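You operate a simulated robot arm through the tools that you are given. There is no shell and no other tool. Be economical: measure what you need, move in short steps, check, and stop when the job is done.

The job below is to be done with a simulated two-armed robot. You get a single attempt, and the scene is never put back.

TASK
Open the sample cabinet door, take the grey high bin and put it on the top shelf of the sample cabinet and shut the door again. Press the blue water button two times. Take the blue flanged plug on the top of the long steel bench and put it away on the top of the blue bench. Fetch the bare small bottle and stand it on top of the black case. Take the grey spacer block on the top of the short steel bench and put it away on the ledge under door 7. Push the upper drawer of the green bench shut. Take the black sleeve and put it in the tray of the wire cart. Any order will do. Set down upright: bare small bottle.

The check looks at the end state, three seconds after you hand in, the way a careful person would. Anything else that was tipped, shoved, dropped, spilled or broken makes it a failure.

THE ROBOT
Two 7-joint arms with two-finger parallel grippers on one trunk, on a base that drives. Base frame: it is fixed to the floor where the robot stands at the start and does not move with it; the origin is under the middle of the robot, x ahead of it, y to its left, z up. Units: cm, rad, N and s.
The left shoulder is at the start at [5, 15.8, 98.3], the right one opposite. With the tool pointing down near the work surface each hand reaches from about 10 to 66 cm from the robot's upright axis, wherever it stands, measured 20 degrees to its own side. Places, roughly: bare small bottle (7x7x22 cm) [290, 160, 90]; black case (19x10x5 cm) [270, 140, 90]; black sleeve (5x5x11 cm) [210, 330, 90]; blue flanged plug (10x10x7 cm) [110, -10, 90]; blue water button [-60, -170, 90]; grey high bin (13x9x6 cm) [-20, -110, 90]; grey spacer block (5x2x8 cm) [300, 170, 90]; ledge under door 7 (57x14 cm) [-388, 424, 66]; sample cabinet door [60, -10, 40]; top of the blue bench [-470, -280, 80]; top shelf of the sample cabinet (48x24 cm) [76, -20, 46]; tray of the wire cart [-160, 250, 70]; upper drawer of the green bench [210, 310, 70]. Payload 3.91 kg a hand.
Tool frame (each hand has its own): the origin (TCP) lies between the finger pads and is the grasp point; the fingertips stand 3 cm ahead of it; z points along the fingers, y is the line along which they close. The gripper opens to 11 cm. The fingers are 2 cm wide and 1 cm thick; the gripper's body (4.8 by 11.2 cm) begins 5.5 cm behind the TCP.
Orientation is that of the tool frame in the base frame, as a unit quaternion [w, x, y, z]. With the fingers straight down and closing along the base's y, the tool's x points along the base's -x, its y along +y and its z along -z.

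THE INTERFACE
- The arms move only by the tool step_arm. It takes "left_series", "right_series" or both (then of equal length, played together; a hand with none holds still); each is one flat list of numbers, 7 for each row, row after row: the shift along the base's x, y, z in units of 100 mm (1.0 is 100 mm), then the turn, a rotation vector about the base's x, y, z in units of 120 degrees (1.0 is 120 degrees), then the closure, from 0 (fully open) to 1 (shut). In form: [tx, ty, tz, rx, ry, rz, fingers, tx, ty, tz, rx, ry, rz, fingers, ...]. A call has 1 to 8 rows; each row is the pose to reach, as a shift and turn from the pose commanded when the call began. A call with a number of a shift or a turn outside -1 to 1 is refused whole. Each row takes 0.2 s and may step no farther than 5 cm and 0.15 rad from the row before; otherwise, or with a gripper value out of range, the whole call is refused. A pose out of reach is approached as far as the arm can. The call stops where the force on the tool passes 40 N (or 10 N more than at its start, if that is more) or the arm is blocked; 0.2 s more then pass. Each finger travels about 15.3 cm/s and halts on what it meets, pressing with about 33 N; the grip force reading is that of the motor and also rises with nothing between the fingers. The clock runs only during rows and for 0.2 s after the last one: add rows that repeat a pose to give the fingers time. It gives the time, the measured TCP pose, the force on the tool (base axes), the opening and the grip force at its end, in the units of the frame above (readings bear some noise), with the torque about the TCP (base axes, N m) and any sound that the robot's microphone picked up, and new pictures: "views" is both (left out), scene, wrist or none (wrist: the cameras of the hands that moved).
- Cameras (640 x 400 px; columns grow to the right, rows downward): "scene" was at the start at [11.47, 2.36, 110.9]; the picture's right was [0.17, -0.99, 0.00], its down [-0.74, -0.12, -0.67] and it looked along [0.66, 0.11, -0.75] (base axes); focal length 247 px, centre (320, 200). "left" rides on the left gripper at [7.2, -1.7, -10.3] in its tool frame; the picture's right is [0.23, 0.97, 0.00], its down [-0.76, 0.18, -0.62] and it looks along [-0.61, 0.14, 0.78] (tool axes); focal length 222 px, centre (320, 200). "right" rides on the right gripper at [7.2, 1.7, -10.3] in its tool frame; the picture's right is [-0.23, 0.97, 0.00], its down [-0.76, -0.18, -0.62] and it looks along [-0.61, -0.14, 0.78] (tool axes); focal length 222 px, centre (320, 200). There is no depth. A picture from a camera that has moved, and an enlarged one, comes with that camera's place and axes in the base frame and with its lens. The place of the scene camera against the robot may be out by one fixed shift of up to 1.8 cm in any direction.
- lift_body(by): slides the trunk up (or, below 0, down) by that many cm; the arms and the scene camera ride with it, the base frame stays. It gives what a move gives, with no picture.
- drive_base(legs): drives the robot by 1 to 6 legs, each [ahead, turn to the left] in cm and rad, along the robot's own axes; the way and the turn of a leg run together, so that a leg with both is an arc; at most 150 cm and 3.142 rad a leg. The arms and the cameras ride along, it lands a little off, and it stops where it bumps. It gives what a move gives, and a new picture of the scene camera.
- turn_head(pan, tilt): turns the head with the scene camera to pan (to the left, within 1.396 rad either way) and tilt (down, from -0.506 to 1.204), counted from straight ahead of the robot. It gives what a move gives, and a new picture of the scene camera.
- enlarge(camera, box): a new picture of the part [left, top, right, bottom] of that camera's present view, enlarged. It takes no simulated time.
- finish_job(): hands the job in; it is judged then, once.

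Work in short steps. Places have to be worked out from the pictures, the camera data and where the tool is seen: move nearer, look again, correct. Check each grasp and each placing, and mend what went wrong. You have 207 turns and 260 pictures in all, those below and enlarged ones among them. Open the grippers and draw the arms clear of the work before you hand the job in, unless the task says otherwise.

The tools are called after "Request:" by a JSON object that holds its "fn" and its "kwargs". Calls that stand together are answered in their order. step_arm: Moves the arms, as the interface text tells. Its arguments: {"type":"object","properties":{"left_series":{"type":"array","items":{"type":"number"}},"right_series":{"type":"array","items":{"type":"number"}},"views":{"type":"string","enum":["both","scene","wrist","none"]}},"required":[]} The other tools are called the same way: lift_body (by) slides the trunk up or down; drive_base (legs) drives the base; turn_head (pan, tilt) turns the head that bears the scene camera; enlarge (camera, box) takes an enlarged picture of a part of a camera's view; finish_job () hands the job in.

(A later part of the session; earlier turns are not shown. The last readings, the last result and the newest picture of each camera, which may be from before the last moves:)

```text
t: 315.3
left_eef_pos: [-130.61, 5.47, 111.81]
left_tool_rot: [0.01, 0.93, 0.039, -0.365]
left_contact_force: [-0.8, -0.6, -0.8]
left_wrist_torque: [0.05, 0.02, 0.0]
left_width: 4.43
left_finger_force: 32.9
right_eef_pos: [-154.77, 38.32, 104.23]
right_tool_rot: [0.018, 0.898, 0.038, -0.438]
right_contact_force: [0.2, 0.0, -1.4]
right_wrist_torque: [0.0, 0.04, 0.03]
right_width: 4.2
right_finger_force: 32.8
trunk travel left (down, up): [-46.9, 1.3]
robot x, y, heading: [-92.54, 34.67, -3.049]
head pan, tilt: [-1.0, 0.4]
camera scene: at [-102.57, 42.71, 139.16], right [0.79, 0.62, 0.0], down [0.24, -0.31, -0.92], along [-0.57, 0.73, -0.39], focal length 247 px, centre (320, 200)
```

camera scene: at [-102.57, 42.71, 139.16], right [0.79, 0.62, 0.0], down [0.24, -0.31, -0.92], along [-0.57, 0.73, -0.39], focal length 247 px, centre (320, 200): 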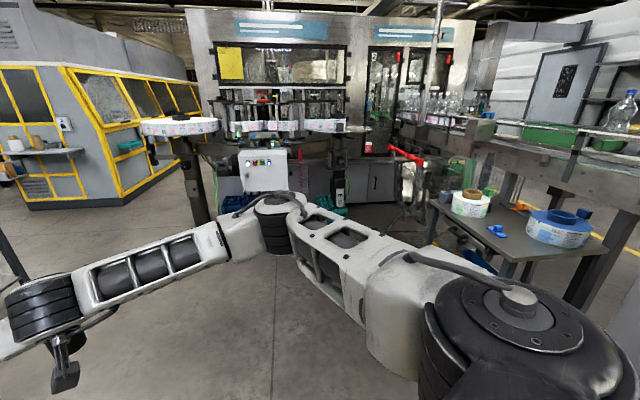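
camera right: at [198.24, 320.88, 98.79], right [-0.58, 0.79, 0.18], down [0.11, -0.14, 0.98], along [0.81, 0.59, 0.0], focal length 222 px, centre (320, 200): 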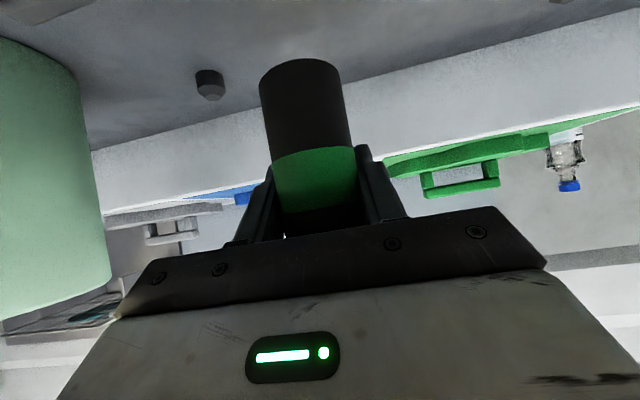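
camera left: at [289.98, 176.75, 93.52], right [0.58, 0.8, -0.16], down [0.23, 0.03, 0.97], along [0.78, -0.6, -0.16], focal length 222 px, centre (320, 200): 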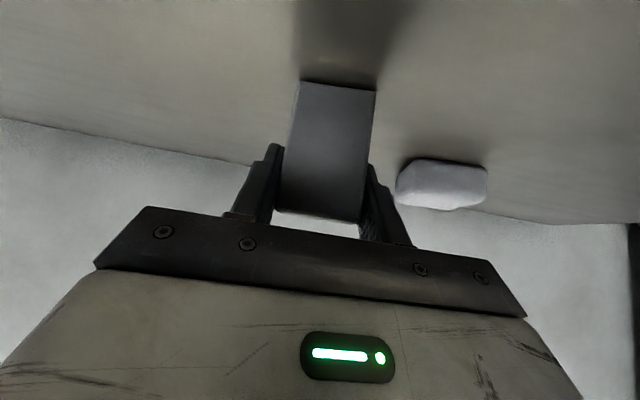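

The cart's red handle is visible at (410,157). Zoom.

Request:
{"fn": "enlarge", "kwargs": {"camera": "scene", "box": [340, 130, 500, 260]}}

```text
3.08 times, centred on (420, 195) of scene
camera zoom: at [-102.57, 42.71, 139.16], right [0.79, 0.62, 0.0], down [0.24, -0.31, -0.92], along [-0.57, 0.73, -0.39], focal length 761 px, centre (12, 215)
```

zoom: 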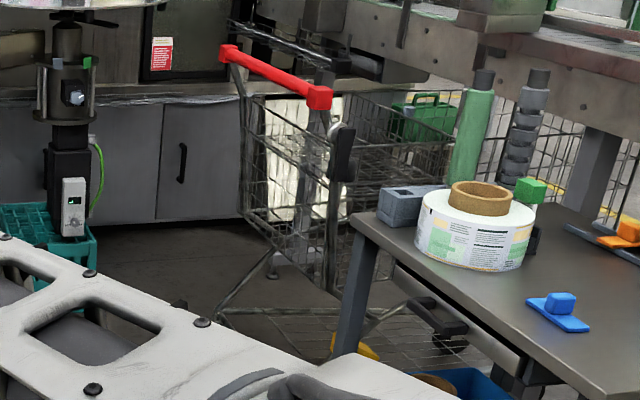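

Handle at about (−166, 229). Drive to the handle side and face the cart.

Request:
{"fn": "drive_base", "kwargs": {"legs": [[0, -0.889], [95, 0], [90, 0], [0, -1.5]]}}

Request:
{"fn": "turn_head", "kwargs": {"pan": 0, "tilt": 0.6}}

```text
t: 326.4
left_eef_pos: [-264.58, 174.28, 111.8]
left_tool_rot: [-0.15, 0.854, -0.37, -0.333]
left_contact_force: [0.6, 0.0, -0.6]
left_wrist_torque: [-0.01, -0.03, -0.01]
left_width: 4.45
left_finger_force: 33.1
right_eef_pos: [-253.36, 213.32, 104.41]
right_tool_rot: [-0.177, 0.826, -0.357, -0.398]
right_contact_force: [13.2, -8.9, 6.7]
right_wrist_torque: [0.58, -0.18, -0.53]
right_width: 4.18
right_finger_force: 32.7
trunk travel left (down, up): [-46.9, 1.3]
robot x, y, heading: [-217.97, 162.8, 2.331]
head pan, tilt: [-1.0, 0.4]
stopped in leg 3: the force on the tool passed its limit at 96 N (the readings are from after the stop); the commanded pose is now the measured one
camera scene: at [-218.82, 175.59, 139.17], right [0.97, -0.24, 0.0], down [-0.09, -0.38, -0.92], along [0.22, 0.9, -0.39], focal length 247 px, centre (320, 200)
```

scene: 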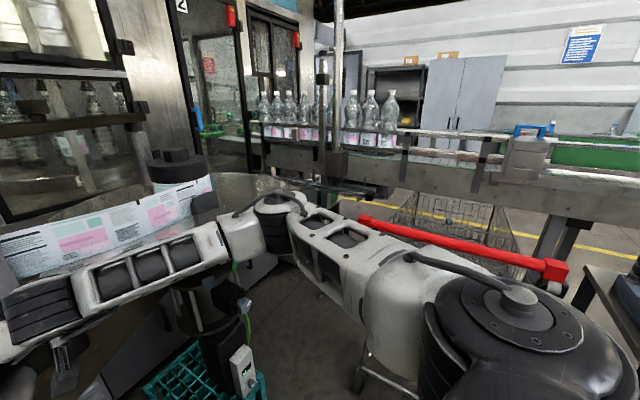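

```text
t: 327.6
left_eef_pos: [-264.63, 174.24, 111.94]
left_tool_rot: [-0.15, 0.855, -0.369, -0.333]
left_contact_force: [0.0, 0.2, -1.6]
left_wrist_torque: [-0.02, 0.02, 0.02]
left_width: 4.42
left_finger_force: 33.4
right_eef_pos: [-253.38, 213.32, 104.38]
right_tool_rot: [-0.177, 0.827, -0.357, -0.397]
right_contact_force: [17.5, -12.4, 8.8]
right_wrist_torque: [0.95, -0.9, -0.79]
right_width: 4.21
right_finger_force: 33.2
trunk travel left (down, up): [-46.9, 1.3]
robot x, y, heading: [-218.21, 162.71, 2.334]
head pan, tilt: [0.0, 0.6]
camera scene: at [-227.08, 172.94, 137.38], right [0.72, 0.69, 0.0], down [0.39, -0.41, -0.83], along [-0.57, 0.6, -0.56], focal length 247 px, centre (320, 200)
```

scene: 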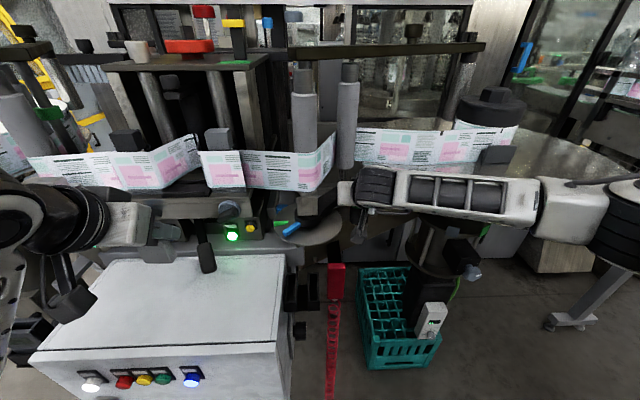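

The sleeve hand brushed the labeller. Back straight off at once, then turn right to face the cart.

Request:
{"fn": "drive_base", "kwargs": {"legs": [[-20, 0]]}}

Request:
{"fn": "enlarge", "kwargs": {"camera": "scene", "box": [0, 0, 639, 399]}}

```text
t: 329.2
left_eef_pos: [-250.94, 160.07, 111.78]
left_tool_rot: [-0.15, 0.855, -0.37, -0.332]
left_contact_force: [-0.3, -0.2, -0.8]
left_wrist_torque: [-0.03, 0.01, 0.01]
left_width: 4.43
left_finger_force: 32.9
right_eef_pos: [-239.78, 199.18, 104.23]
right_tool_rot: [-0.177, 0.827, -0.358, -0.396]
right_contact_force: [0.1, -0.5, -0.5]
right_wrist_torque: [-0.02, -0.01, -0.02]
right_width: 4.18
right_finger_force: 32.6
trunk travel left (down, up): [-46.9, 1.3]
robot x, y, heading: [-204.22, 148.3, 2.338]
head pan, tilt: [0.0, 0.6]
camera scene: at [-213.54, 158.76, 137.34], right [0.72, 0.69, 0.0], down [0.39, -0.41, -0.83], along [-0.57, 0.6, -0.56], focal length 247 px, centre (320, 200)
```

scene: 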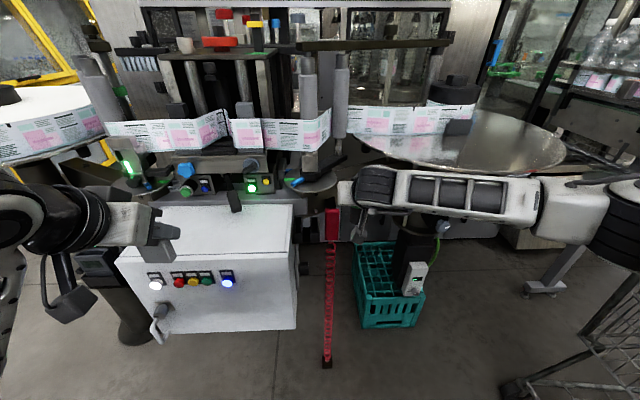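

```text
1.00 times, centred on (320, 200) of scene (not enlarged: the box is as wide or as high as the picture)
camera zoom: at [-213.54, 158.76, 137.34], right [0.72, 0.69, 0.0], down [0.39, -0.41, -0.83], along [-0.57, 0.6, -0.56], focal length 248 px, centre (320, 200)
```

zoom: 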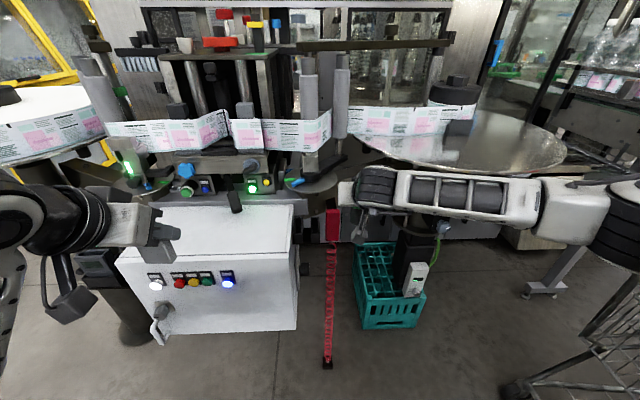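

Nothing moved there. Turn right to face the cart.

Request:
{"fn": "drive_base", "kwargs": {"legs": [[0, -1.45]]}}

Request:
{"fn": "turn_head", "kwargs": {"pan": 0.15, "tilt": 0.65}}

```text
t: 333.2
left_eef_pos: [-197.42, 196.06, 111.81]
left_tool_rot: [0.334, -0.385, 0.848, 0.146]
left_contact_force: [0.2, -0.1, -1.2]
left_wrist_torque: [0.01, 0.0, 0.0]
left_width: 4.42
left_finger_force: 32.8
right_eef_pos: [-157.57, 188.73, 104.2]
right_tool_rot: [0.396, -0.373, 0.82, 0.176]
right_contact_force: [-0.8, 0.5, -1.1]
right_wrist_torque: [0.0, 0.03, 0.01]
right_width: 4.21
right_finger_force: 33.2
trunk travel left (down, up): [-46.9, 1.3]
robot x, y, heading: [-204.49, 148.38, 0.861]
head pan, tilt: [0.0, 0.6]
camera scene: at [-196.33, 159.24, 137.33], right [0.76, -0.65, 0.0], down [-0.37, -0.43, -0.82], along [0.54, 0.63, -0.57], focal length 247 px, centre (320, 200)
```

scene: 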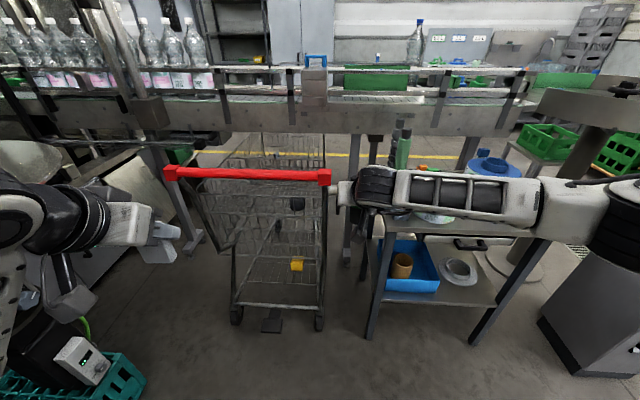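

```text
t: 333.9
left_eef_pos: [-197.47, 196.0, 111.74]
left_tool_rot: [0.334, -0.385, 0.848, 0.145]
left_contact_force: [0.4, 0.0, -1.3]
left_wrist_torque: [-0.02, 0.03, 0.0]
left_width: 4.43
left_finger_force: 33.1
right_eef_pos: [-157.49, 188.8, 104.2]
right_tool_rot: [0.397, -0.372, 0.821, 0.175]
right_contact_force: [0.1, 0.0, -1.3]
right_wrist_torque: [-0.02, 0.0, 0.0]
right_width: 4.19
right_finger_force: 32.7
trunk travel left (down, up): [-46.9, 1.3]
robot x, y, heading: [-204.43, 148.67, 0.862]
head pan, tilt: [0.15, 0.649]
camera scene: at [-197.49, 159.89, 136.9], right [0.85, -0.53, 0.0], down [-0.32, -0.51, -0.8], along [0.42, 0.67, -0.6], focal length 247 px, centre (320, 200)
```

scene: 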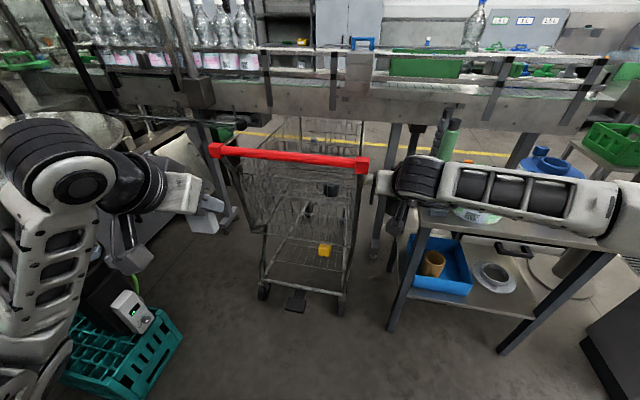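

Request:
{"fn": "enlarge", "kwargs": {"camera": "scene", "box": [195, 110, 395, 320]}}

```text
1.90 times, centred on (295, 215) of scene
camera zoom: at [-197.49, 159.89, 136.9], right [0.85, -0.53, 0.0], down [-0.32, -0.51, -0.8], along [0.42, 0.67, -0.6], focal length 471 px, centre (368, 171)
```

zoom: 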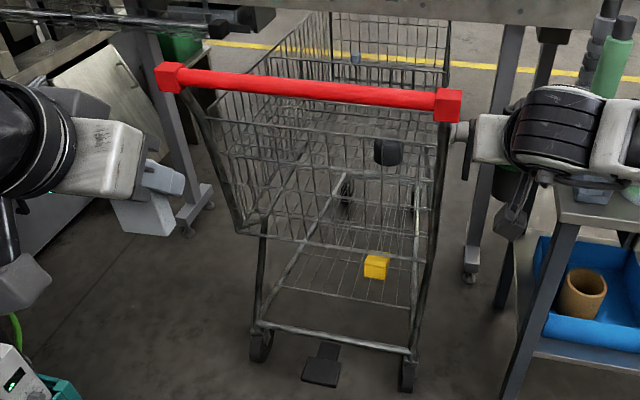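

The tray area is inside the basket just past the red handle. Raise both hands 10 cm to clear the handle and shift the base into line.

Request:
{"fn": "step_arm", "kwargs": {"left_series": [0, 0, 0.3, 0, 0, 0, 0.9, 0, 0, 0.6, 0, 0, 0, 0.9, 0, 0, 0.9, 0, 0, 0, 0.9], "right_series": [0, 0, 0.3, 0, 0, 0, 0.9, 0, 0, 0.6, 0, 0, 0, 0.9, 0, 0, 1.0, 0, 0, 0, 0.9], "views": "none"}}

Request:
{"fn": "drive_base", "kwargs": {"legs": [[0, 0.638], [34, 0], [0, -0.65]]}}

Request:
{"fn": "turn_head", "kwargs": {"pan": 0.1, "tilt": 0.9}}

```text
t: 334.7
left_eef_pos: [-197.47, 195.73, 120.78]
left_tool_rot: [0.334, -0.386, 0.848, 0.146]
left_contact_force: [0.0, -0.2, -1.2]
left_wrist_torque: [0.0, -0.03, -0.02]
left_width: 4.43
left_finger_force: 33.0
right_eef_pos: [-157.65, 188.62, 114.06]
right_tool_rot: [0.396, -0.373, 0.821, 0.175]
right_contact_force: [-0.4, -0.3, -1.1]
right_wrist_torque: [0.01, -0.02, 0.0]
right_width: 4.19
right_finger_force: 33.4
trunk travel left (down, up): [-46.9, 1.3]
robot x, y, heading: [-204.7, 148.6, 0.861]
head pan, tilt: [0.15, 0.649]
```

```text
t: 340.4
left_eef_pos: [-194.52, 228.11, 123.1]
left_tool_rot: [0.343, -0.381, 0.842, 0.167]
left_contact_force: [0.2, 0.2, -0.1]
left_wrist_torque: [-0.02, -0.01, -0.01]
left_width: 4.45
left_finger_force: 32.6
right_eef_pos: [-154.14, 220.48, 114.83]
right_tool_rot: [0.397, -0.365, 0.822, 0.182]
right_contact_force: [-0.1, 0.3, -1.1]
right_wrist_torque: [0.01, 0.0, -0.06]
right_width: 4.21
right_finger_force: 33.0
trunk travel left (down, up): [-46.9, 1.3]
robot x, y, heading: [-201.72, 182.0, 0.852]
head pan, tilt: [0.15, 0.649]
camera scene: at [-194.33, 191.55, 137.37], right [0.84, -0.54, -0.02], down [-0.33, -0.49, -0.8], along [0.42, 0.68, -0.59], focal length 247 px, centre (320, 200)
```

scene: 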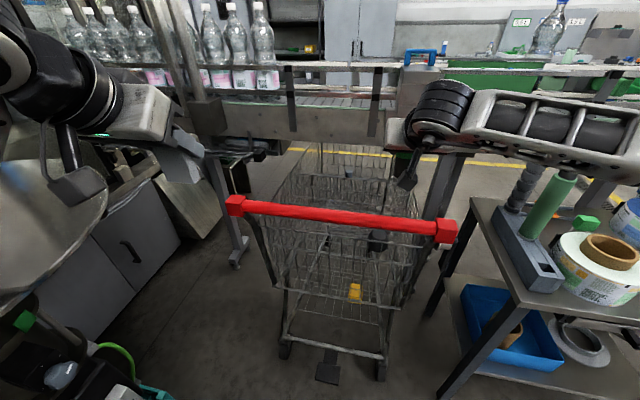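

```text
t: 341.2
left_eef_pos: [-194.41, 228.29, 123.25]
left_tool_rot: [0.348, -0.382, 0.838, 0.173]
left_contact_force: [-0.3, 0.4, -0.1]
left_wrist_torque: [0.03, 0.04, 0.0]
left_width: 4.43
left_finger_force: 32.6
right_eef_pos: [-153.9, 220.55, 114.38]
right_tool_rot: [0.397, -0.366, 0.822, 0.182]
right_contact_force: [-0.3, -1.0, -1.0]
right_wrist_torque: [0.01, 0.02, -0.04]
right_width: 4.19
right_finger_force: 32.7
trunk travel left (down, up): [-46.9, 1.3]
robot x, y, heading: [-201.87, 182.52, 0.857]
head pan, tilt: [0.099, 0.901]
camera scene: at [-194.37, 190.58, 134.97], right [0.81, -0.58, -0.02], down [-0.46, -0.63, -0.63], along [0.35, 0.52, -0.78], focal length 247 px, centre (320, 200)
```

scene: 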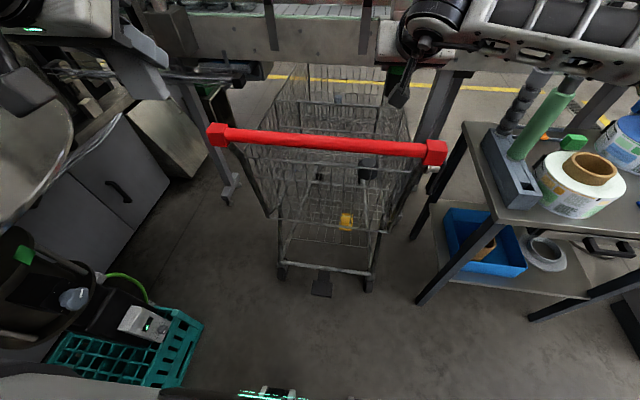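

The robot is leaning slightly — my left elbow is probably against the labeller's round table. Back off straight.

Request:
{"fn": "drive_base", "kwargs": {"legs": [[-14, 0]]}}

Request:
{"fn": "turn_head", "kwargs": {"pan": 1.2, "tilt": 0.5}}

```text
t: 342.5
left_eef_pos: [-204.53, 219.32, 123.49]
left_tool_rot: [0.353, -0.388, 0.833, 0.175]
left_contact_force: [-0.3, 0.3, -0.5]
left_wrist_torque: [-0.02, -0.02, 0.0]
left_width: 4.44
left_finger_force: 33.2
right_eef_pos: [-163.55, 211.26, 114.42]
right_tool_rot: [0.396, -0.369, 0.822, 0.176]
right_contact_force: [0.4, -0.8, -0.4]
right_wrist_torque: [-0.02, 0.02, 0.01]
right_width: 4.18
right_finger_force: 33.3
trunk travel left (down, up): [-46.9, 1.3]
robot x, y, heading: [-210.86, 171.66, 0.857]
head pan, tilt: [0.099, 0.901]
camera scene: at [-204.1, 181.52, 135.13], right [0.82, -0.58, 0.0], down [-0.46, -0.64, -0.62], along [0.36, 0.51, -0.78], focal length 247 px, centre (320, 200)
```

scene: 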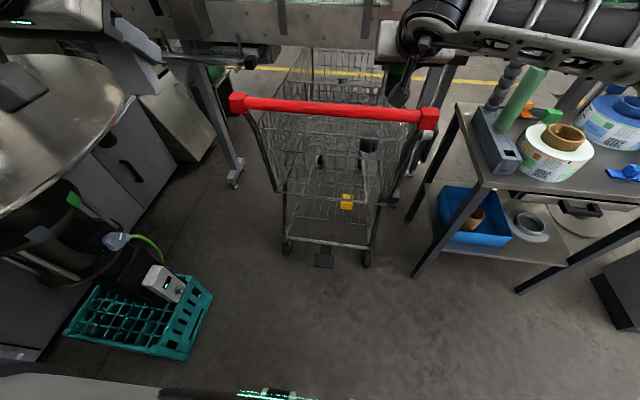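

```text
t: 343.9
left_eef_pos: [-204.75, 219.22, 123.73]
left_tool_rot: [0.356, -0.389, 0.831, 0.179]
left_contact_force: [1.1, 0.1, -0.5]
left_wrist_torque: [-0.03, 0.02, -0.03]
left_width: 4.42
left_finger_force: 33.1
right_eef_pos: [-163.6, 211.06, 114.29]
right_tool_rot: [0.397, -0.369, 0.822, 0.177]
right_contact_force: [-1.1, 0.2, -0.9]
right_wrist_torque: [0.01, -0.02, 0.0]
right_width: 4.18
right_finger_force: 33.2
trunk travel left (down, up): [-46.9, 1.3]
robot x, y, heading: [-210.88, 171.68, 0.853]
head pan, tilt: [1.201, 0.499]
camera scene: at [-212.74, 183.23, 138.31], right [0.89, 0.46, 0.0], down [0.22, -0.42, -0.88], along [-0.41, 0.78, -0.47], focal length 247 px, centre (320, 200)
```

scene: 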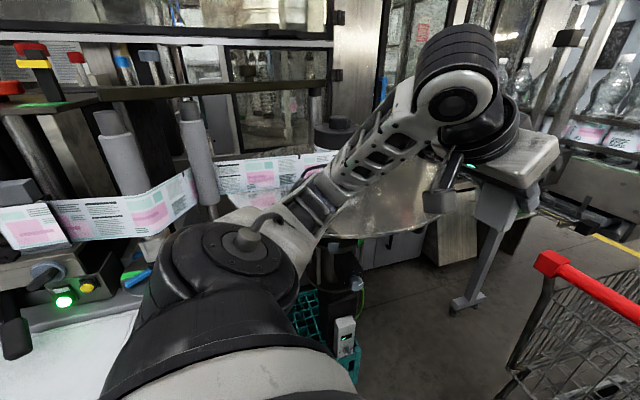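

The left elbow hangs over the labeller table. Back up more, then extend the left hand forward so the elbow comes in.

Request:
{"fn": "drive_base", "kwargs": {"legs": [[-16, 0]]}}

Request:
{"fn": "step_arm", "kwargs": {"left_series": [0.25, 0.1, 0, 0, 0, 0, 0.9, 0.5, 0.2, 0, 0, 0, 0, 0.9, 0.75, 0.3, 0, 0, 0, 0, 0.9, 0.98, 0.38, 0, 0, 0, 0, 0.9], "views": "none"}}

Request:
{"fn": "turn_head", "kwargs": {"pan": 0.3, "tilt": 0.6}}

```text
t: 345.3
left_eef_pos: [-215.28, 207.65, 123.16]
left_tool_rot: [0.353, -0.389, 0.833, 0.173]
left_contact_force: [-0.1, 0.8, -1.2]
left_wrist_torque: [0.0, 0.01, -0.04]
left_width: 4.44
left_finger_force: 33.4
right_eef_pos: [-174.28, 199.39, 114.06]
right_tool_rot: [0.397, -0.369, 0.822, 0.174]
right_contact_force: [0.2, -0.1, -1.0]
right_wrist_torque: [-0.03, -0.04, -0.01]
right_width: 4.2
right_finger_force: 33.2
trunk travel left (down, up): [-46.9, 1.3]
robot x, y, heading: [-221.64, 160.07, 0.852]
head pan, tilt: [1.201, 0.499]
camera scene: at [-223.52, 171.74, 138.24], right [0.89, 0.46, 0.0], down [0.22, -0.42, -0.88], along [-0.41, 0.78, -0.48], focal length 247 px, centre (320, 200)
```

scene: 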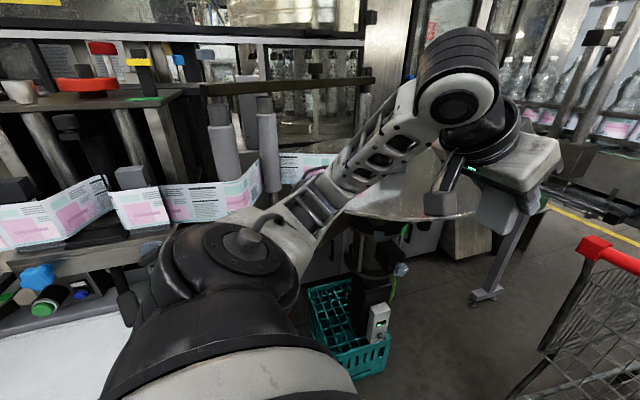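

```text
t: 346.3
left_eef_pos: [-205.36, 211.44, 123.08]
left_tool_rot: [0.353, -0.389, 0.833, 0.173]
left_contact_force: [0.0, 0.1, -0.6]
left_wrist_torque: [0.0, -0.01, 0.0]
left_width: 4.4
left_finger_force: 32.9
right_eef_pos: [-174.28, 199.51, 114.0]
right_tool_rot: [0.396, -0.37, 0.822, 0.174]
right_contact_force: [-0.2, 0.9, -2.2]
right_wrist_torque: [0.0, -0.01, 0.02]
right_width: 4.18
right_finger_force: 33.0
trunk travel left (down, up): [-46.9, 1.3]
robot x, y, heading: [-221.76, 159.73, 0.85]
head pan, tilt: [1.201, 0.499]
```

```text
t: 347.5
left_eef_pos: [-205.63, 211.48, 122.94]
left_tool_rot: [0.353, -0.389, 0.833, 0.172]
left_contact_force: [0.0, -0.2, -1.0]
left_wrist_torque: [0.01, 0.01, 0.03]
left_width: 4.42
left_finger_force: 33.1
right_eef_pos: [-174.23, 199.55, 114.14]
right_tool_rot: [0.397, -0.369, 0.822, 0.173]
right_contact_force: [0.4, 0.3, -1.1]
right_wrist_torque: [-0.02, -0.01, 0.0]
right_width: 4.2
right_finger_force: 33.1
trunk travel left (down, up): [-46.9, 1.3]
robot x, y, heading: [-221.35, 159.62, 0.856]
head pan, tilt: [0.3, 0.6]
camera scene: at [-215.67, 171.83, 137.33], right [0.91, -0.41, 0.0], down [-0.23, -0.52, -0.83], along [0.33, 0.75, -0.56], focal length 247 px, centre (320, 200)
```

scene: 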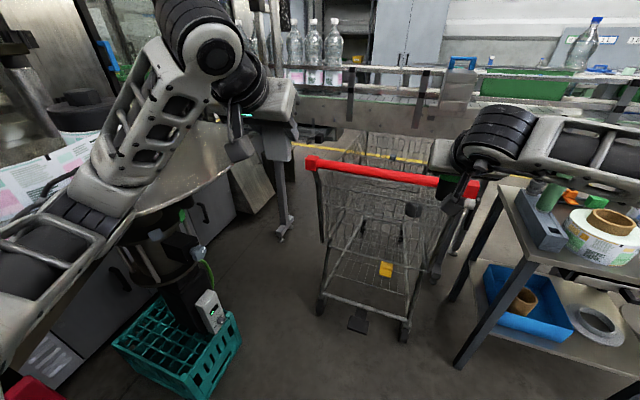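

Lined up with the cart. Pull the left hand in further and zoom on the basket.

Request:
{"fn": "step_arm", "kwargs": {"left_series": [0.25, 0.0, 0, 0, 0, 0, 0.9, 0.5, 0.0, 0, 0, 0, 0, 0.9, 0.75, 0.0, 0, 0, 0, 0, 0.9, 0.98, 0, 0, 0, 0, 0, 0.9], "views": "none"}}

Request:
{"fn": "enlarge", "kwargs": {"camera": "scene", "box": [300, 120, 480, 340]}}

```text
t: 348.5
left_eef_pos: [-195.65, 211.19, 123.07]
left_tool_rot: [0.353, -0.388, 0.833, 0.174]
left_contact_force: [0.4, -0.4, -0.1]
left_wrist_torque: [0.0, 0.0, -0.01]
left_width: 4.4
left_finger_force: 33.0
right_eef_pos: [-174.21, 199.53, 114.09]
right_tool_rot: [0.397, -0.369, 0.823, 0.173]
right_contact_force: [0.4, -0.5, -0.7]
right_wrist_torque: [0.02, 0.0, 0.02]
right_width: 4.21
right_finger_force: 32.6
trunk travel left (down, up): [-46.9, 1.3]
robot x, y, heading: [-221.5, 159.43, 0.852]
head pan, tilt: [0.3, 0.6]
```

```text
1.82 times, centred on (390, 230) of scene
camera zoom: at [-215.61, 171.81, 137.33], right [0.91, -0.41, 0.0], down [-0.23, -0.52, -0.82], along [0.34, 0.75, -0.57], focal length 450 px, centre (193, 146)
```

zoom: 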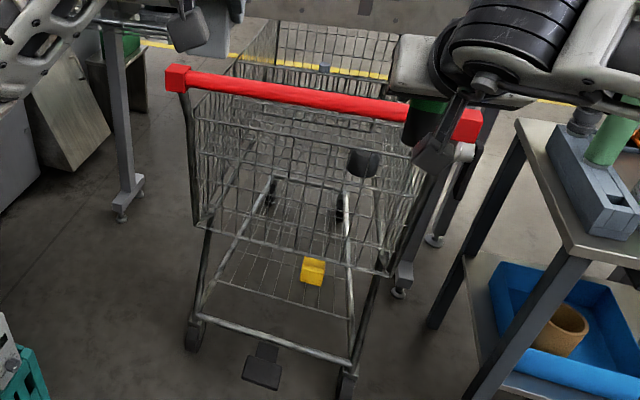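

Drive 40 cm toward the cart (hands above the handle), then look down into the basket.

Request:
{"fn": "drive_base", "kwargs": {"legs": [[38, -0.05]]}}

Request:
{"fn": "turn_head", "kwargs": {"pan": 0.0, "tilt": 0.95}}

```text
t: 350.9
left_eef_pos: [-167.46, 238.31, 123.09]
left_tool_rot: [0.357, -0.37, 0.842, 0.164]
left_contact_force: [0.2, -1.4, -0.7]
left_wrist_torque: [-0.01, 0.01, 0.0]
left_width: 4.44
left_finger_force: 33.1
right_eef_pos: [-146.47, 225.49, 114.2]
right_tool_rot: [0.4, -0.351, 0.83, 0.164]
right_contact_force: [0.7, 0.5, -1.0]
right_wrist_torque: [0.02, -0.03, 0.0]
right_width: 4.22
right_finger_force: 33.6
trunk travel left (down, up): [-46.9, 1.3]
robot x, y, heading: [-195.89, 188.0, 0.809]
head pan, tilt: [0.3, 0.6]
camera scene: at [-189.29, 199.74, 137.32], right [0.89, -0.45, 0.0], down [-0.25, -0.51, -0.82], along [0.37, 0.74, -0.57], focal length 247 px, centre (320, 200)
```

scene: 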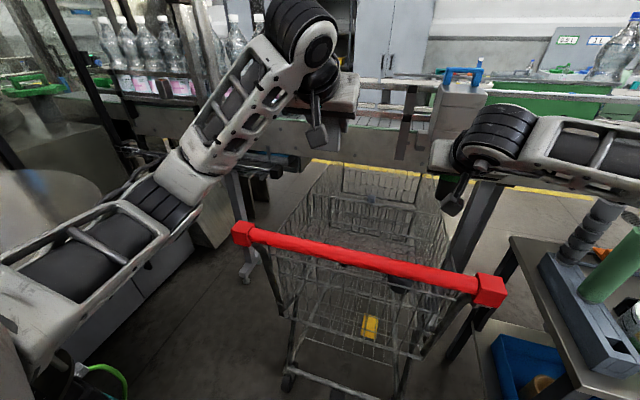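

```text
t: 351.7
left_eef_pos: [-167.48, 238.31, 123.13]
left_tool_rot: [0.358, -0.369, 0.842, 0.164]
left_contact_force: [0.4, -0.2, -2.1]
left_wrist_torque: [-0.02, 0.0, -0.03]
left_width: 4.41
left_finger_force: 33.3
right_eef_pos: [-146.63, 225.47, 114.12]
right_tool_rot: [0.4, -0.351, 0.83, 0.165]
right_contact_force: [0.0, 0.3, -1.6]
right_wrist_torque: [0.03, 0.01, 0.02]
right_width: 4.2
right_finger_force: 33.0
trunk travel left (down, up): [-46.9, 1.3]
robot x, y, heading: [-195.75, 187.82, 0.808]
head pan, tilt: [0.0, 0.949]
camera scene: at [-188.25, 197.06, 134.49], right [0.72, -0.69, 0.0], down [-0.56, -0.59, -0.58], along [0.4, 0.42, -0.81], focal length 247 px, centre (320, 200)
```

scene: 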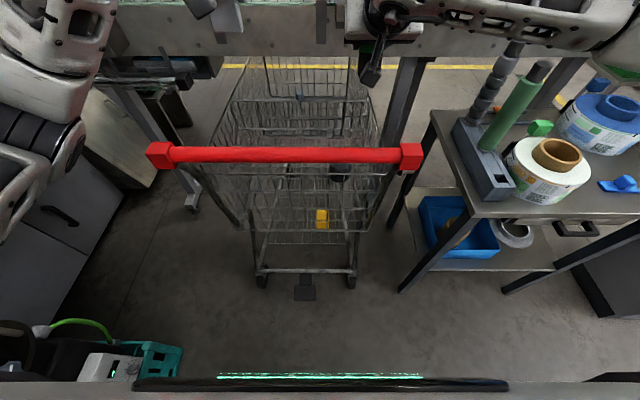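

Request:
{"fn": "enlarge", "kwargs": {"camera": "scene", "box": [190, 40, 430, 240]}}

```text
2.00 times, centred on (310, 140) of scene
camera zoom: at [-188.25, 197.06, 134.49], right [0.72, -0.69, 0.0], down [-0.56, -0.59, -0.58], along [0.4, 0.42, -0.81], focal length 495 px, centre (340, 320)
```

zoom: 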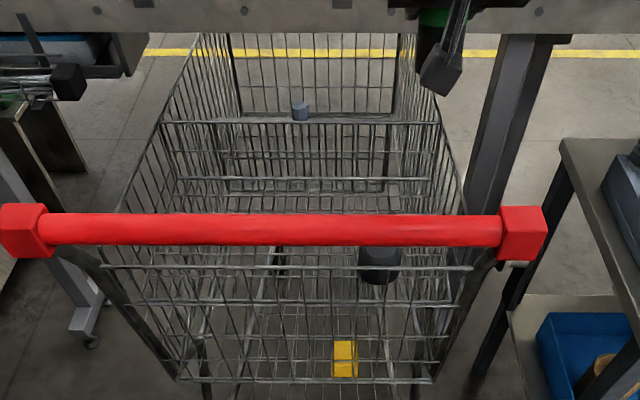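

The horizontal mesh tray near the handle (about z 70, l 45–87, with a black cup at its right) is the target. Turn slightly left to bring the sleeve over its middle.

Request:
{"fn": "drive_base", "kwargs": {"legs": [[0, 0.18]]}}

Request:
{"fn": "step_arm", "kwargs": {"right_series": [-0.02, 0.2, 0, -0.03, 0.0385, 0, 0.9, -0.04, 0.4, 0, -0.06, 0.077, 0, 0.9, -0.06, 0.6, 0, -0.09, 0.1155, 0, 0.9, -0.09, 0.8, 0, -0.12, 0.154, 0, 0.9, -0.12, 1.0, 0, -0.15, 0.1925, 0, 0.9], "views": "both"}}

```text
t: 352.8
left_eef_pos: [-176.95, 242.54, 123.23]
left_tool_rot: [0.341, -0.443, 0.806, 0.196]
left_contact_force: [0.9, 0.7, -1.0]
left_wrist_torque: [0.01, -0.03, -0.01]
left_width: 4.44
left_finger_force: 32.6
right_eef_pos: [-154.13, 233.67, 114.07]
right_tool_rot: [0.385, -0.422, 0.796, 0.198]
right_contact_force: [-0.3, 0.2, -1.0]
right_wrist_torque: [-0.01, 0.01, -0.01]
right_width: 4.21
right_finger_force: 33.1
trunk travel left (down, up): [-46.9, 1.3]
robot x, y, heading: [-195.55, 188.16, 0.992]
head pan, tilt: [0.0, 0.949]
camera scene: at [-189.87, 198.34, 134.49], right [0.83, -0.55, 0.0], down [-0.45, -0.68, -0.58], along [0.32, 0.48, -0.81], focal length 247 px, centre (320, 200)
```

scene: 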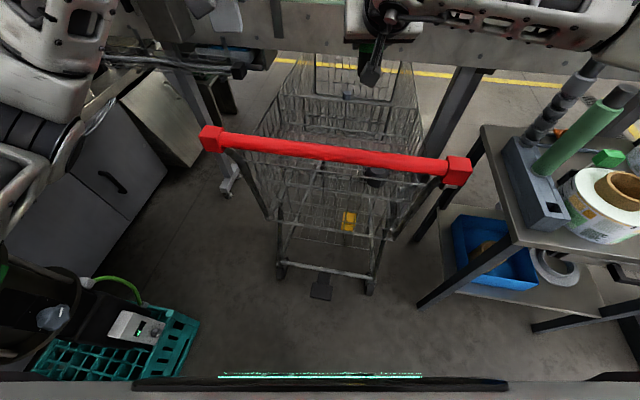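

```text
t: 354.0
left_eef_pos: [-176.75, 242.43, 123.23]
left_tool_rot: [0.341, -0.443, 0.805, 0.196]
left_contact_force: [0.2, 0.8, -0.7]
left_wrist_torque: [0.01, 0.03, 0.04]
left_width: 4.44
left_finger_force: 33.1
right_eef_pos: [-155.72, 242.03, 113.78]
right_tool_rot: [0.147, -0.431, 0.877, 0.154]
right_contact_force: [0.1, -0.6, -1.2]
right_wrist_torque: [0.02, 0.03, 0.03]
right_width: 4.19
right_finger_force: 33.1
right hand out of reach, approached as far as the arm can: row 5
trunk travel left (down, up): [-46.9, 1.3]
robot x, y, heading: [-195.91, 187.74, 0.982]
head pan, tilt: [0.0, 0.949]
camera scene: at [-189.78, 198.26, 134.49], right [0.83, -0.55, 0.0], down [-0.45, -0.68, -0.58], along [0.32, 0.48, -0.81], focal length 247 px, centre (320, 200)
camera right: at [-162.65, 233.75, 120.33], right [-0.65, 0.73, 0.23], down [0.51, 0.19, 0.84], along [0.57, 0.66, -0.49], focal length 222 px, centre (320, 200)
```

scene: 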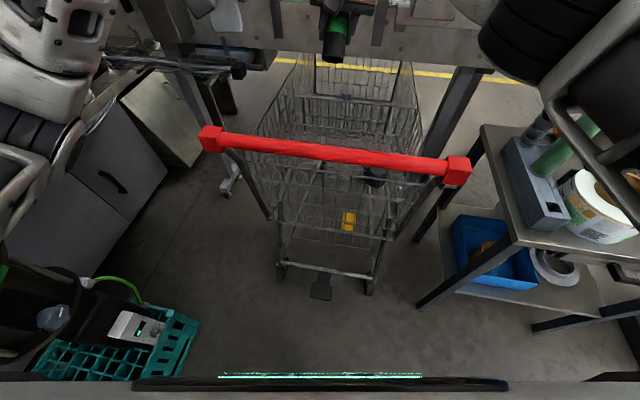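
right: 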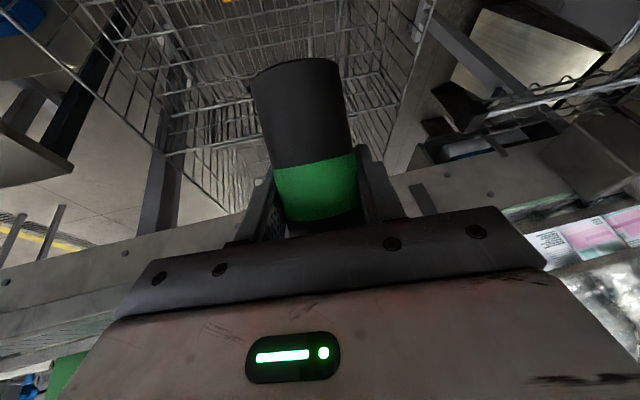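

Right hand with the sleeve is over the tray. Lower it with the arm.

Request:
{"fn": "step_arm", "kwargs": {"right_series": [0, 0, -0.25, 0, 0, 0, 0.9, 0, 0, -0.5, 0, 0, 0, 0.9, 0, 0, -0.75, 0, 0, 0, 0.9, 0, 0, -1.0, 0, 0, 0, 0.9], "views": "none"}}

Request:
{"fn": "step_arm", "kwargs": {"right_series": [0, 0, -0.25, 0, 0, 0, 0.9, 0, 0, -0.5, 0, 0, 0, 0.9, 0, 0, -0.75, 0, 0, 0, 0.9, 0, 0, -1.0, 0, 0, 0, 0.9], "views": "both"}}

```text
t: 355.0
left_eef_pos: [-176.84, 242.52, 123.25]
left_tool_rot: [0.34, -0.443, 0.806, 0.196]
left_contact_force: [0.0, 0.1, 0.1]
left_wrist_torque: [-0.02, 0.0, 0.01]
left_width: 4.44
left_finger_force: 33.2
right_eef_pos: [-155.42, 242.02, 103.44]
right_tool_rot: [0.147, -0.429, 0.878, 0.153]
right_contact_force: [-0.1, 0.3, -1.2]
right_wrist_torque: [-0.02, -0.04, -0.02]
right_width: 4.19
right_finger_force: 32.9
trunk travel left (down, up): [-46.9, 1.3]
robot x, y, heading: [-195.65, 187.83, 0.986]
head pan, tilt: [0.0, 0.949]
```

```text
t: 356.0
left_eef_pos: [-176.89, 242.57, 123.04]
left_tool_rot: [0.34, -0.444, 0.806, 0.197]
left_contact_force: [0.0, -0.6, -0.9]
left_wrist_torque: [-0.03, -0.02, 0.0]
left_width: 4.44
left_finger_force: 33.3
right_eef_pos: [-155.81, 242.19, 93.6]
right_tool_rot: [0.147, -0.429, 0.878, 0.154]
right_contact_force: [-0.7, 0.7, -1.1]
right_wrist_torque: [0.02, -0.02, -0.03]
right_width: 4.22
right_finger_force: 33.2
trunk travel left (down, up): [-46.9, 1.3]
robot x, y, heading: [-195.92, 187.81, 0.987]
head pan, tilt: [0.0, 0.949]
camera scene: at [-189.83, 198.33, 134.49], right [0.83, -0.55, 0.0], down [-0.45, -0.68, -0.58], along [0.32, 0.48, -0.81], focal length 247 px, centre (320, 200)
camera right: at [-162.68, 233.81, 100.21], right [-0.64, 0.73, 0.23], down [0.51, 0.19, 0.84], along [0.57, 0.66, -0.49], focal length 222 px, centre (320, 200)
```

scene: 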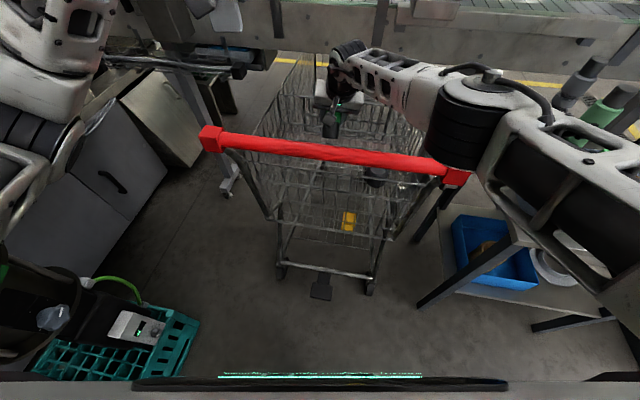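
right: 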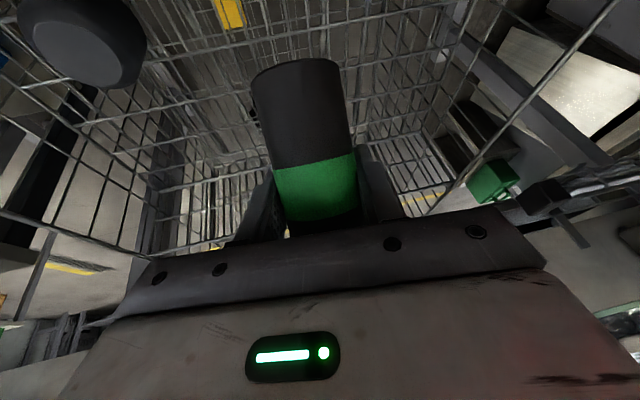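

Continue lowering carefully; watch the right elbow near the handle end.

Request:
{"fn": "step_arm", "kwargs": {"right_series": [0, 0, -0.25, 0, 0, 0, 0.9, 0, 0, -0.5, 0, 0, 0, 0.9, 0, 0, -0.75, 0, 0, 0, 0.9, 0, 0, -1.0, 0, 0, 0, 0.9], "views": "both"}}

```text
t: 357.0
left_eef_pos: [-176.78, 242.54, 123.15]
left_tool_rot: [0.341, -0.443, 0.806, 0.196]
left_contact_force: [0.0, 0.5, -0.6]
left_wrist_torque: [0.03, 0.01, -0.05]
left_width: 4.43
left_finger_force: 33.0
right_eef_pos: [-156.36, 240.27, 86.15]
right_tool_rot: [0.148, -0.43, 0.877, 0.154]
right_contact_force: [1.3, -0.9, -0.5]
right_wrist_torque: [-0.01, 0.0, -0.01]
right_width: 4.24
right_finger_force: 32.4
right hand out of reach, approached as far as the arm can: row 1, 2, 3, 4
trunk travel left (down, up): [-46.9, 1.3]
robot x, y, heading: [-195.7, 187.88, 0.983]
head pan, tilt: [0.0, 0.949]
camera scene: at [-189.8, 198.29, 134.49], right [0.83, -0.55, 0.0], down [-0.45, -0.68, -0.58], along [0.32, 0.48, -0.81], focal length 247 px, centre (320, 200)
camera right: at [-163.31, 232.03, 92.77], right [-0.64, 0.73, 0.23], down [0.51, 0.19, 0.84], along [0.57, 0.66, -0.49], focal length 222 px, centre (320, 200)
```

scene: 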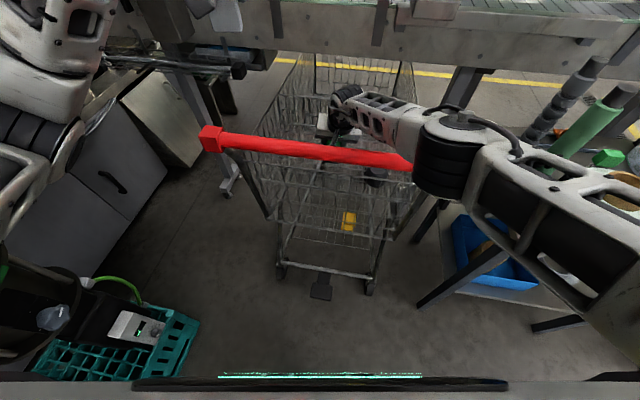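
right: 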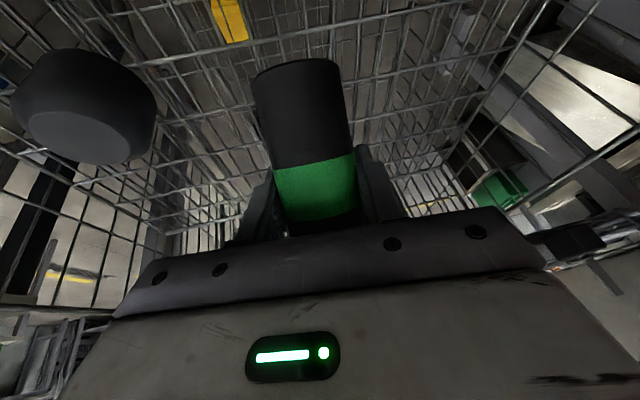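

The bowl beside it rests at about z 70, so ~9 cm to go. Check the right elbow against the handle first.

Request:
{"fn": "turn_head", "kwargs": {"pan": -0.5, "tilt": 0.8}}

```text
t: 358.0
left_eef_pos: [-176.83, 242.47, 123.23]
left_tool_rot: [0.341, -0.443, 0.805, 0.197]
left_contact_force: [0.0, -0.4, -0.5]
left_wrist_torque: [-0.03, 0.01, -0.02]
left_width: 4.44
left_finger_force: 33.3
right_eef_pos: [-156.44, 240.28, 86.13]
right_tool_rot: [0.148, -0.429, 0.878, 0.154]
right_contact_force: [0.2, -0.1, -1.1]
right_wrist_torque: [0.0, -0.04, -0.02]
right_width: 4.21
right_finger_force: 33.5
trunk travel left (down, up): [-46.9, 1.3]
robot x, y, heading: [-195.77, 187.82, 0.987]
head pan, tilt: [-0.499, 0.799]
camera scene: at [-186.71, 196.02, 135.64], right [0.47, -0.88, 0.0], down [-0.63, -0.33, -0.7], along [0.62, 0.33, -0.72], focal length 247 px, centre (320, 200)
```

scene: 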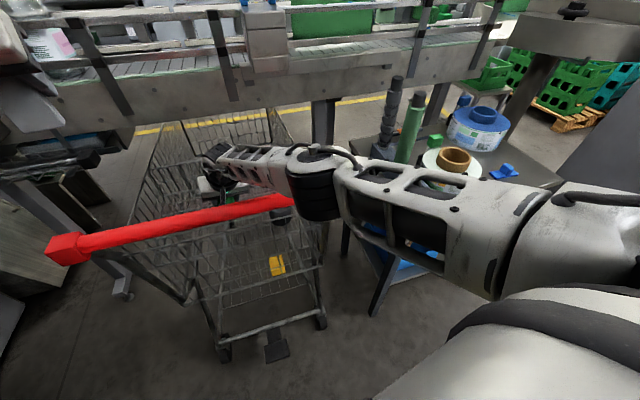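

The forearm is already just above the handle, so this is as low as it can go; the sleeve's lower end is a few centimetres above the mesh. Release it here.

Request:
{"fn": "step_arm", "kwargs": {"right_series": [0, 0, 0, 0, 0, 0, 0.45, 0, 0, 0, 0, 0, 0, 0.2, 0, 0, 0, 0, 0, 0, 0, 0, 0, 0, 0, 0, 0, 0], "views": "wrist"}}

```text
t: 359.0
left_eef_pos: [-176.8, 242.57, 123.12]
left_tool_rot: [0.341, -0.443, 0.805, 0.197]
left_contact_force: [-0.5, 0.1, -0.2]
left_wrist_torque: [0.01, 0.01, 0.03]
left_width: 4.43
left_finger_force: 32.9
right_eef_pos: [-156.39, 240.19, 86.13]
right_tool_rot: [0.148, -0.429, 0.878, 0.154]
right_contact_force: [0.3, 0.5, -0.1]
right_wrist_torque: [-0.01, 0.01, 0.01]
right_width: 10.99
right_finger_force: 0.0
trunk travel left (down, up): [-46.9, 1.3]
robot x, y, heading: [-195.79, 188.05, 0.989]
head pan, tilt: [-0.499, 0.799]
camera right: at [-163.33, 232.03, 92.78], right [-0.64, 0.73, 0.23], down [0.51, 0.19, 0.84], along [0.57, 0.66, -0.49], focal length 222 px, centre (320, 200)
```

right: 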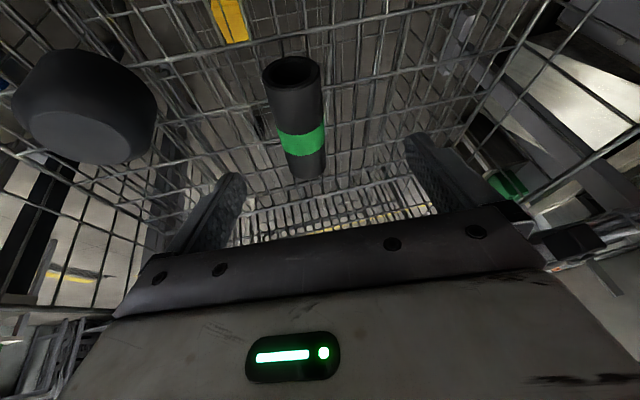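

The sleeve now lies on the mesh in the cart. Raise the hand straight out and confirm.

Request:
{"fn": "step_arm", "kwargs": {"right_series": [0, 0, 0.25, 0, 0, 0, 0, 0, 0, 0.5, 0, 0, 0, 0, 0, 0, 0.75, 0, 0, 0, 0, 0, 0, 1.0, 0, 0, 0, 0], "views": "none"}}

Request:
{"fn": "step_arm", "kwargs": {"right_series": [0, 0, 0.25, 0, 0, 0, 0, 0, 0, 0.5, 0, 0, 0, 0, 0, 0, 0.75, 0, 0, 0, 0, 0, 0, 1.0, 0, 0, 0, 0, 0, 0, 1.0, 0, 0, 0, 0], "views": "wrist"}}

```text
t: 360.0
left_eef_pos: [-176.89, 242.47, 123.18]
left_tool_rot: [0.341, -0.443, 0.806, 0.196]
left_contact_force: [-0.1, 0.4, -0.4]
left_wrist_torque: [0.02, -0.03, -0.03]
left_width: 4.41
left_finger_force: 33.4
right_eef_pos: [-156.27, 240.5, 95.85]
right_tool_rot: [0.148, -0.428, 0.878, 0.153]
right_contact_force: [-0.6, 1.1, 0.0]
right_wrist_torque: [0.0, 0.01, 0.02]
right_width: 11.0
right_finger_force: 0.1
trunk travel left (down, up): [-46.9, 1.3]
robot x, y, heading: [-196.06, 187.81, 0.983]
head pan, tilt: [-0.499, 0.799]
```

```text
t: 361.2
left_eef_pos: [-176.79, 242.52, 123.15]
left_tool_rot: [0.341, -0.443, 0.806, 0.197]
left_contact_force: [0.2, -0.7, -1.3]
left_wrist_torque: [0.0, 0.03, -0.02]
left_width: 4.43
left_finger_force: 33.1
right_eef_pos: [-156.37, 240.59, 105.94]
right_tool_rot: [0.148, -0.428, 0.878, 0.153]
right_contact_force: [-0.1, -0.6, 0.8]
right_wrist_torque: [-0.01, 0.0, -0.01]
right_width: 11.0
right_finger_force: 0.0
trunk travel left (down, up): [-46.9, 1.3]
robot x, y, heading: [-196.16, 187.6, 0.987]
head pan, tilt: [-0.499, 0.799]
camera right: at [-163.32, 232.21, 112.56], right [-0.64, 0.73, 0.23], down [0.51, 0.19, 0.84], along [0.57, 0.66, -0.49], focal length 222 px, centre (320, 200)
```

right: 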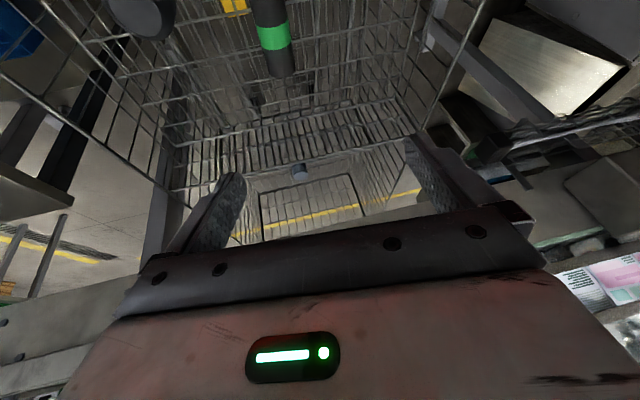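

Sleeve delivered. Now take the block to the ledge: back out of the cart area, turn right about, and drive to the open floor.

Request:
{"fn": "drive_base", "kwargs": {"legs": [[-40, 0], [0, -1.65], [0, -1.66], [85, 0], [75, 0]]}}

Request:
{"fn": "turn_head", "kwargs": {"pan": -1.0, "tilt": 0.3}}

```text
t: 378.7
left_eef_pos: [-341.21, -6.72, 123.02]
left_tool_rot: [0.173, 0.835, 0.386, -0.353]
left_contact_force: [0.9, 0.2, -0.5]
left_wrist_torque: [-0.02, -0.01, 0.0]
left_width: 4.41
left_finger_force: 33.1
right_eef_pos: [-361.23, -1.9, 105.9]
right_tool_rot: [0.141, 0.907, 0.365, -0.158]
right_contact_force: [0.0, 0.3, -0.1]
right_wrist_torque: [-0.05, 0.03, -0.01]
right_width: 11.0
right_finger_force: 0.0
trunk travel left (down, up): [-46.9, 1.3]
robot x, y, heading: [-314.81, 44.51, -2.295]
head pan, tilt: [-0.499, 0.799]
stopped in leg 5: the robot was blocked; the commanded pose is now the measured one
camera scene: at [-325.36, 40.05, 135.67], right [-0.34, 0.94, 0.0], down [0.67, 0.24, -0.7], along [-0.66, -0.24, -0.72], focal length 247 px, centre (320, 200)
```

scene: 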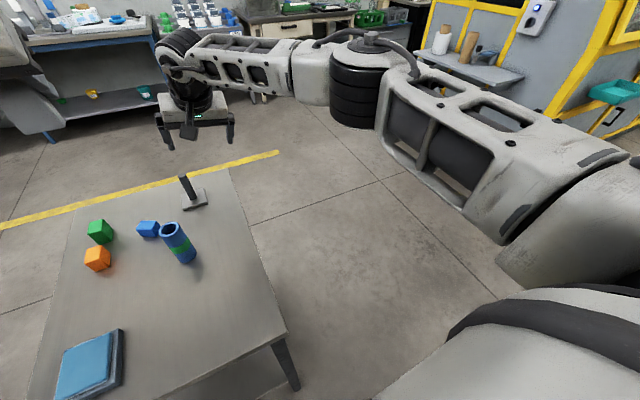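

```text
t: 379.7
left_eef_pos: [-341.35, -6.77, 123.07]
left_tool_rot: [0.172, 0.836, 0.385, -0.352]
left_contact_force: [-0.3, 0.6, -0.1]
left_wrist_torque: [0.02, 0.01, 0.02]
left_width: 4.41
left_finger_force: 32.9
right_eef_pos: [-361.39, -1.87, 105.66]
right_tool_rot: [0.142, 0.906, 0.366, -0.157]
right_contact_force: [0.6, -0.2, -0.7]
right_wrist_torque: [-0.02, -0.02, 0.01]
right_width: 10.99
right_finger_force: 0.1
trunk travel left (down, up): [-46.9, 1.3]
robot x, y, heading: [-314.93, 44.66, -2.298]
head pan, tilt: [-1.0, 0.3]
camera scene: at [-327.1, 44.09, 140.07], right [0.16, 0.99, 0.0], down [0.29, -0.05, -0.95], along [-0.94, 0.15, -0.3], focal length 247 px, centre (320, 200)
```

scene: 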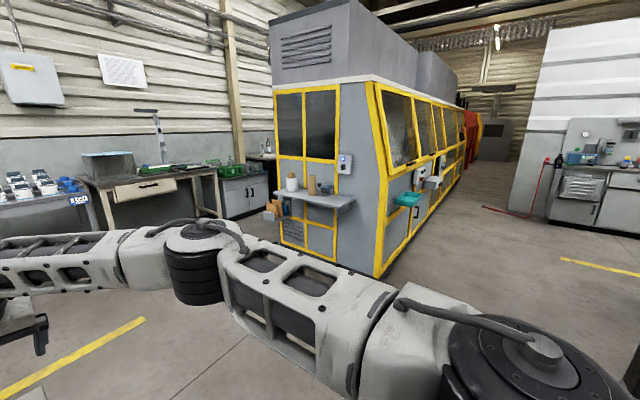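

I bumped a small table; back off, and turn right to look along the machine's south side.

Request:
{"fn": "drive_base", "kwargs": {"legs": [[-25, 0], [0, -1.9]]}}

Request:
{"fn": "turn_head", "kwargs": {"pan": -0.1, "tilt": 0.2}}

```text
t: 385.1
left_eef_pos: [-348.54, 91.54, 122.93]
left_tool_rot: [-0.134, 0.857, -0.334, -0.368]
left_contact_force: [0.4, -0.3, -0.5]
left_wrist_torque: [0.0, 0.01, 0.0]
left_width: 4.4
left_finger_force: 33.2
right_eef_pos: [-343.93, 108.88, 105.76]
right_tool_rot: [0.003, 0.898, -0.385, -0.212]
right_contact_force: [-3.0, -8.6, 1.3]
right_wrist_torque: [0.36, -0.1, -0.41]
right_width: 10.5
right_finger_force: 0.0
trunk travel left (down, up): [-46.9, 1.3]
robot x, y, heading: [-298.13, 63.1, 2.377]
head pan, tilt: [-1.0, 0.3]
stopped in leg 2: the force on the tool passed its limit at 50 N (the readings are from after the stop); the commanded pose is now the measured one
camera scene: at [-299.71, 76.15, 140.08], right [0.98, -0.19, 0.0], down [-0.06, -0.29, -0.96], along [0.18, 0.94, -0.3], focal length 247 px, centre (320, 200)
```

scene: 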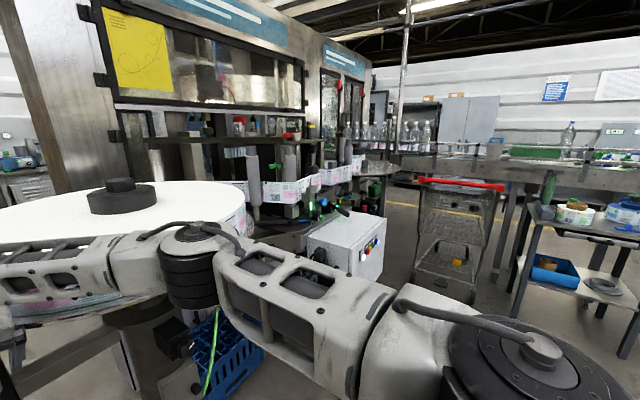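

```text
t: 386.3
left_eef_pos: [-348.83, 91.45, 122.89]
left_tool_rot: [-0.135, 0.858, -0.334, -0.367]
left_contact_force: [0.5, -0.1, -0.7]
left_wrist_torque: [0.02, 0.0, 0.02]
left_width: 4.45
left_finger_force: 33.2
right_eef_pos: [-343.79, 109.1, 105.74]
right_tool_rot: [0.0, 0.898, -0.385, -0.212]
right_contact_force: [-2.7, -17.2, -4.2]
right_wrist_torque: [0.45, 0.08, -0.86]
right_width: 10.32
right_finger_force: 0.1
trunk travel left (down, up): [-46.9, 1.3]
robot x, y, heading: [-298.38, 63.33, 2.375]
head pan, tilt: [-0.099, 0.201]
camera scene: at [-307.64, 73.95, 141.02], right [0.76, 0.65, 0.0], down [0.13, -0.15, -0.98], along [-0.63, 0.75, -0.2], focal length 247 px, centre (320, 200)
```

scene: 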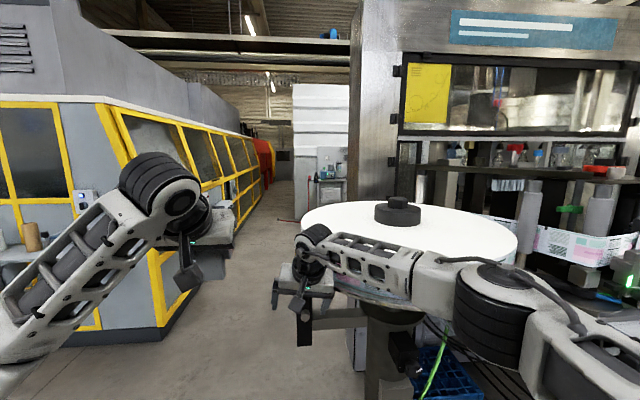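

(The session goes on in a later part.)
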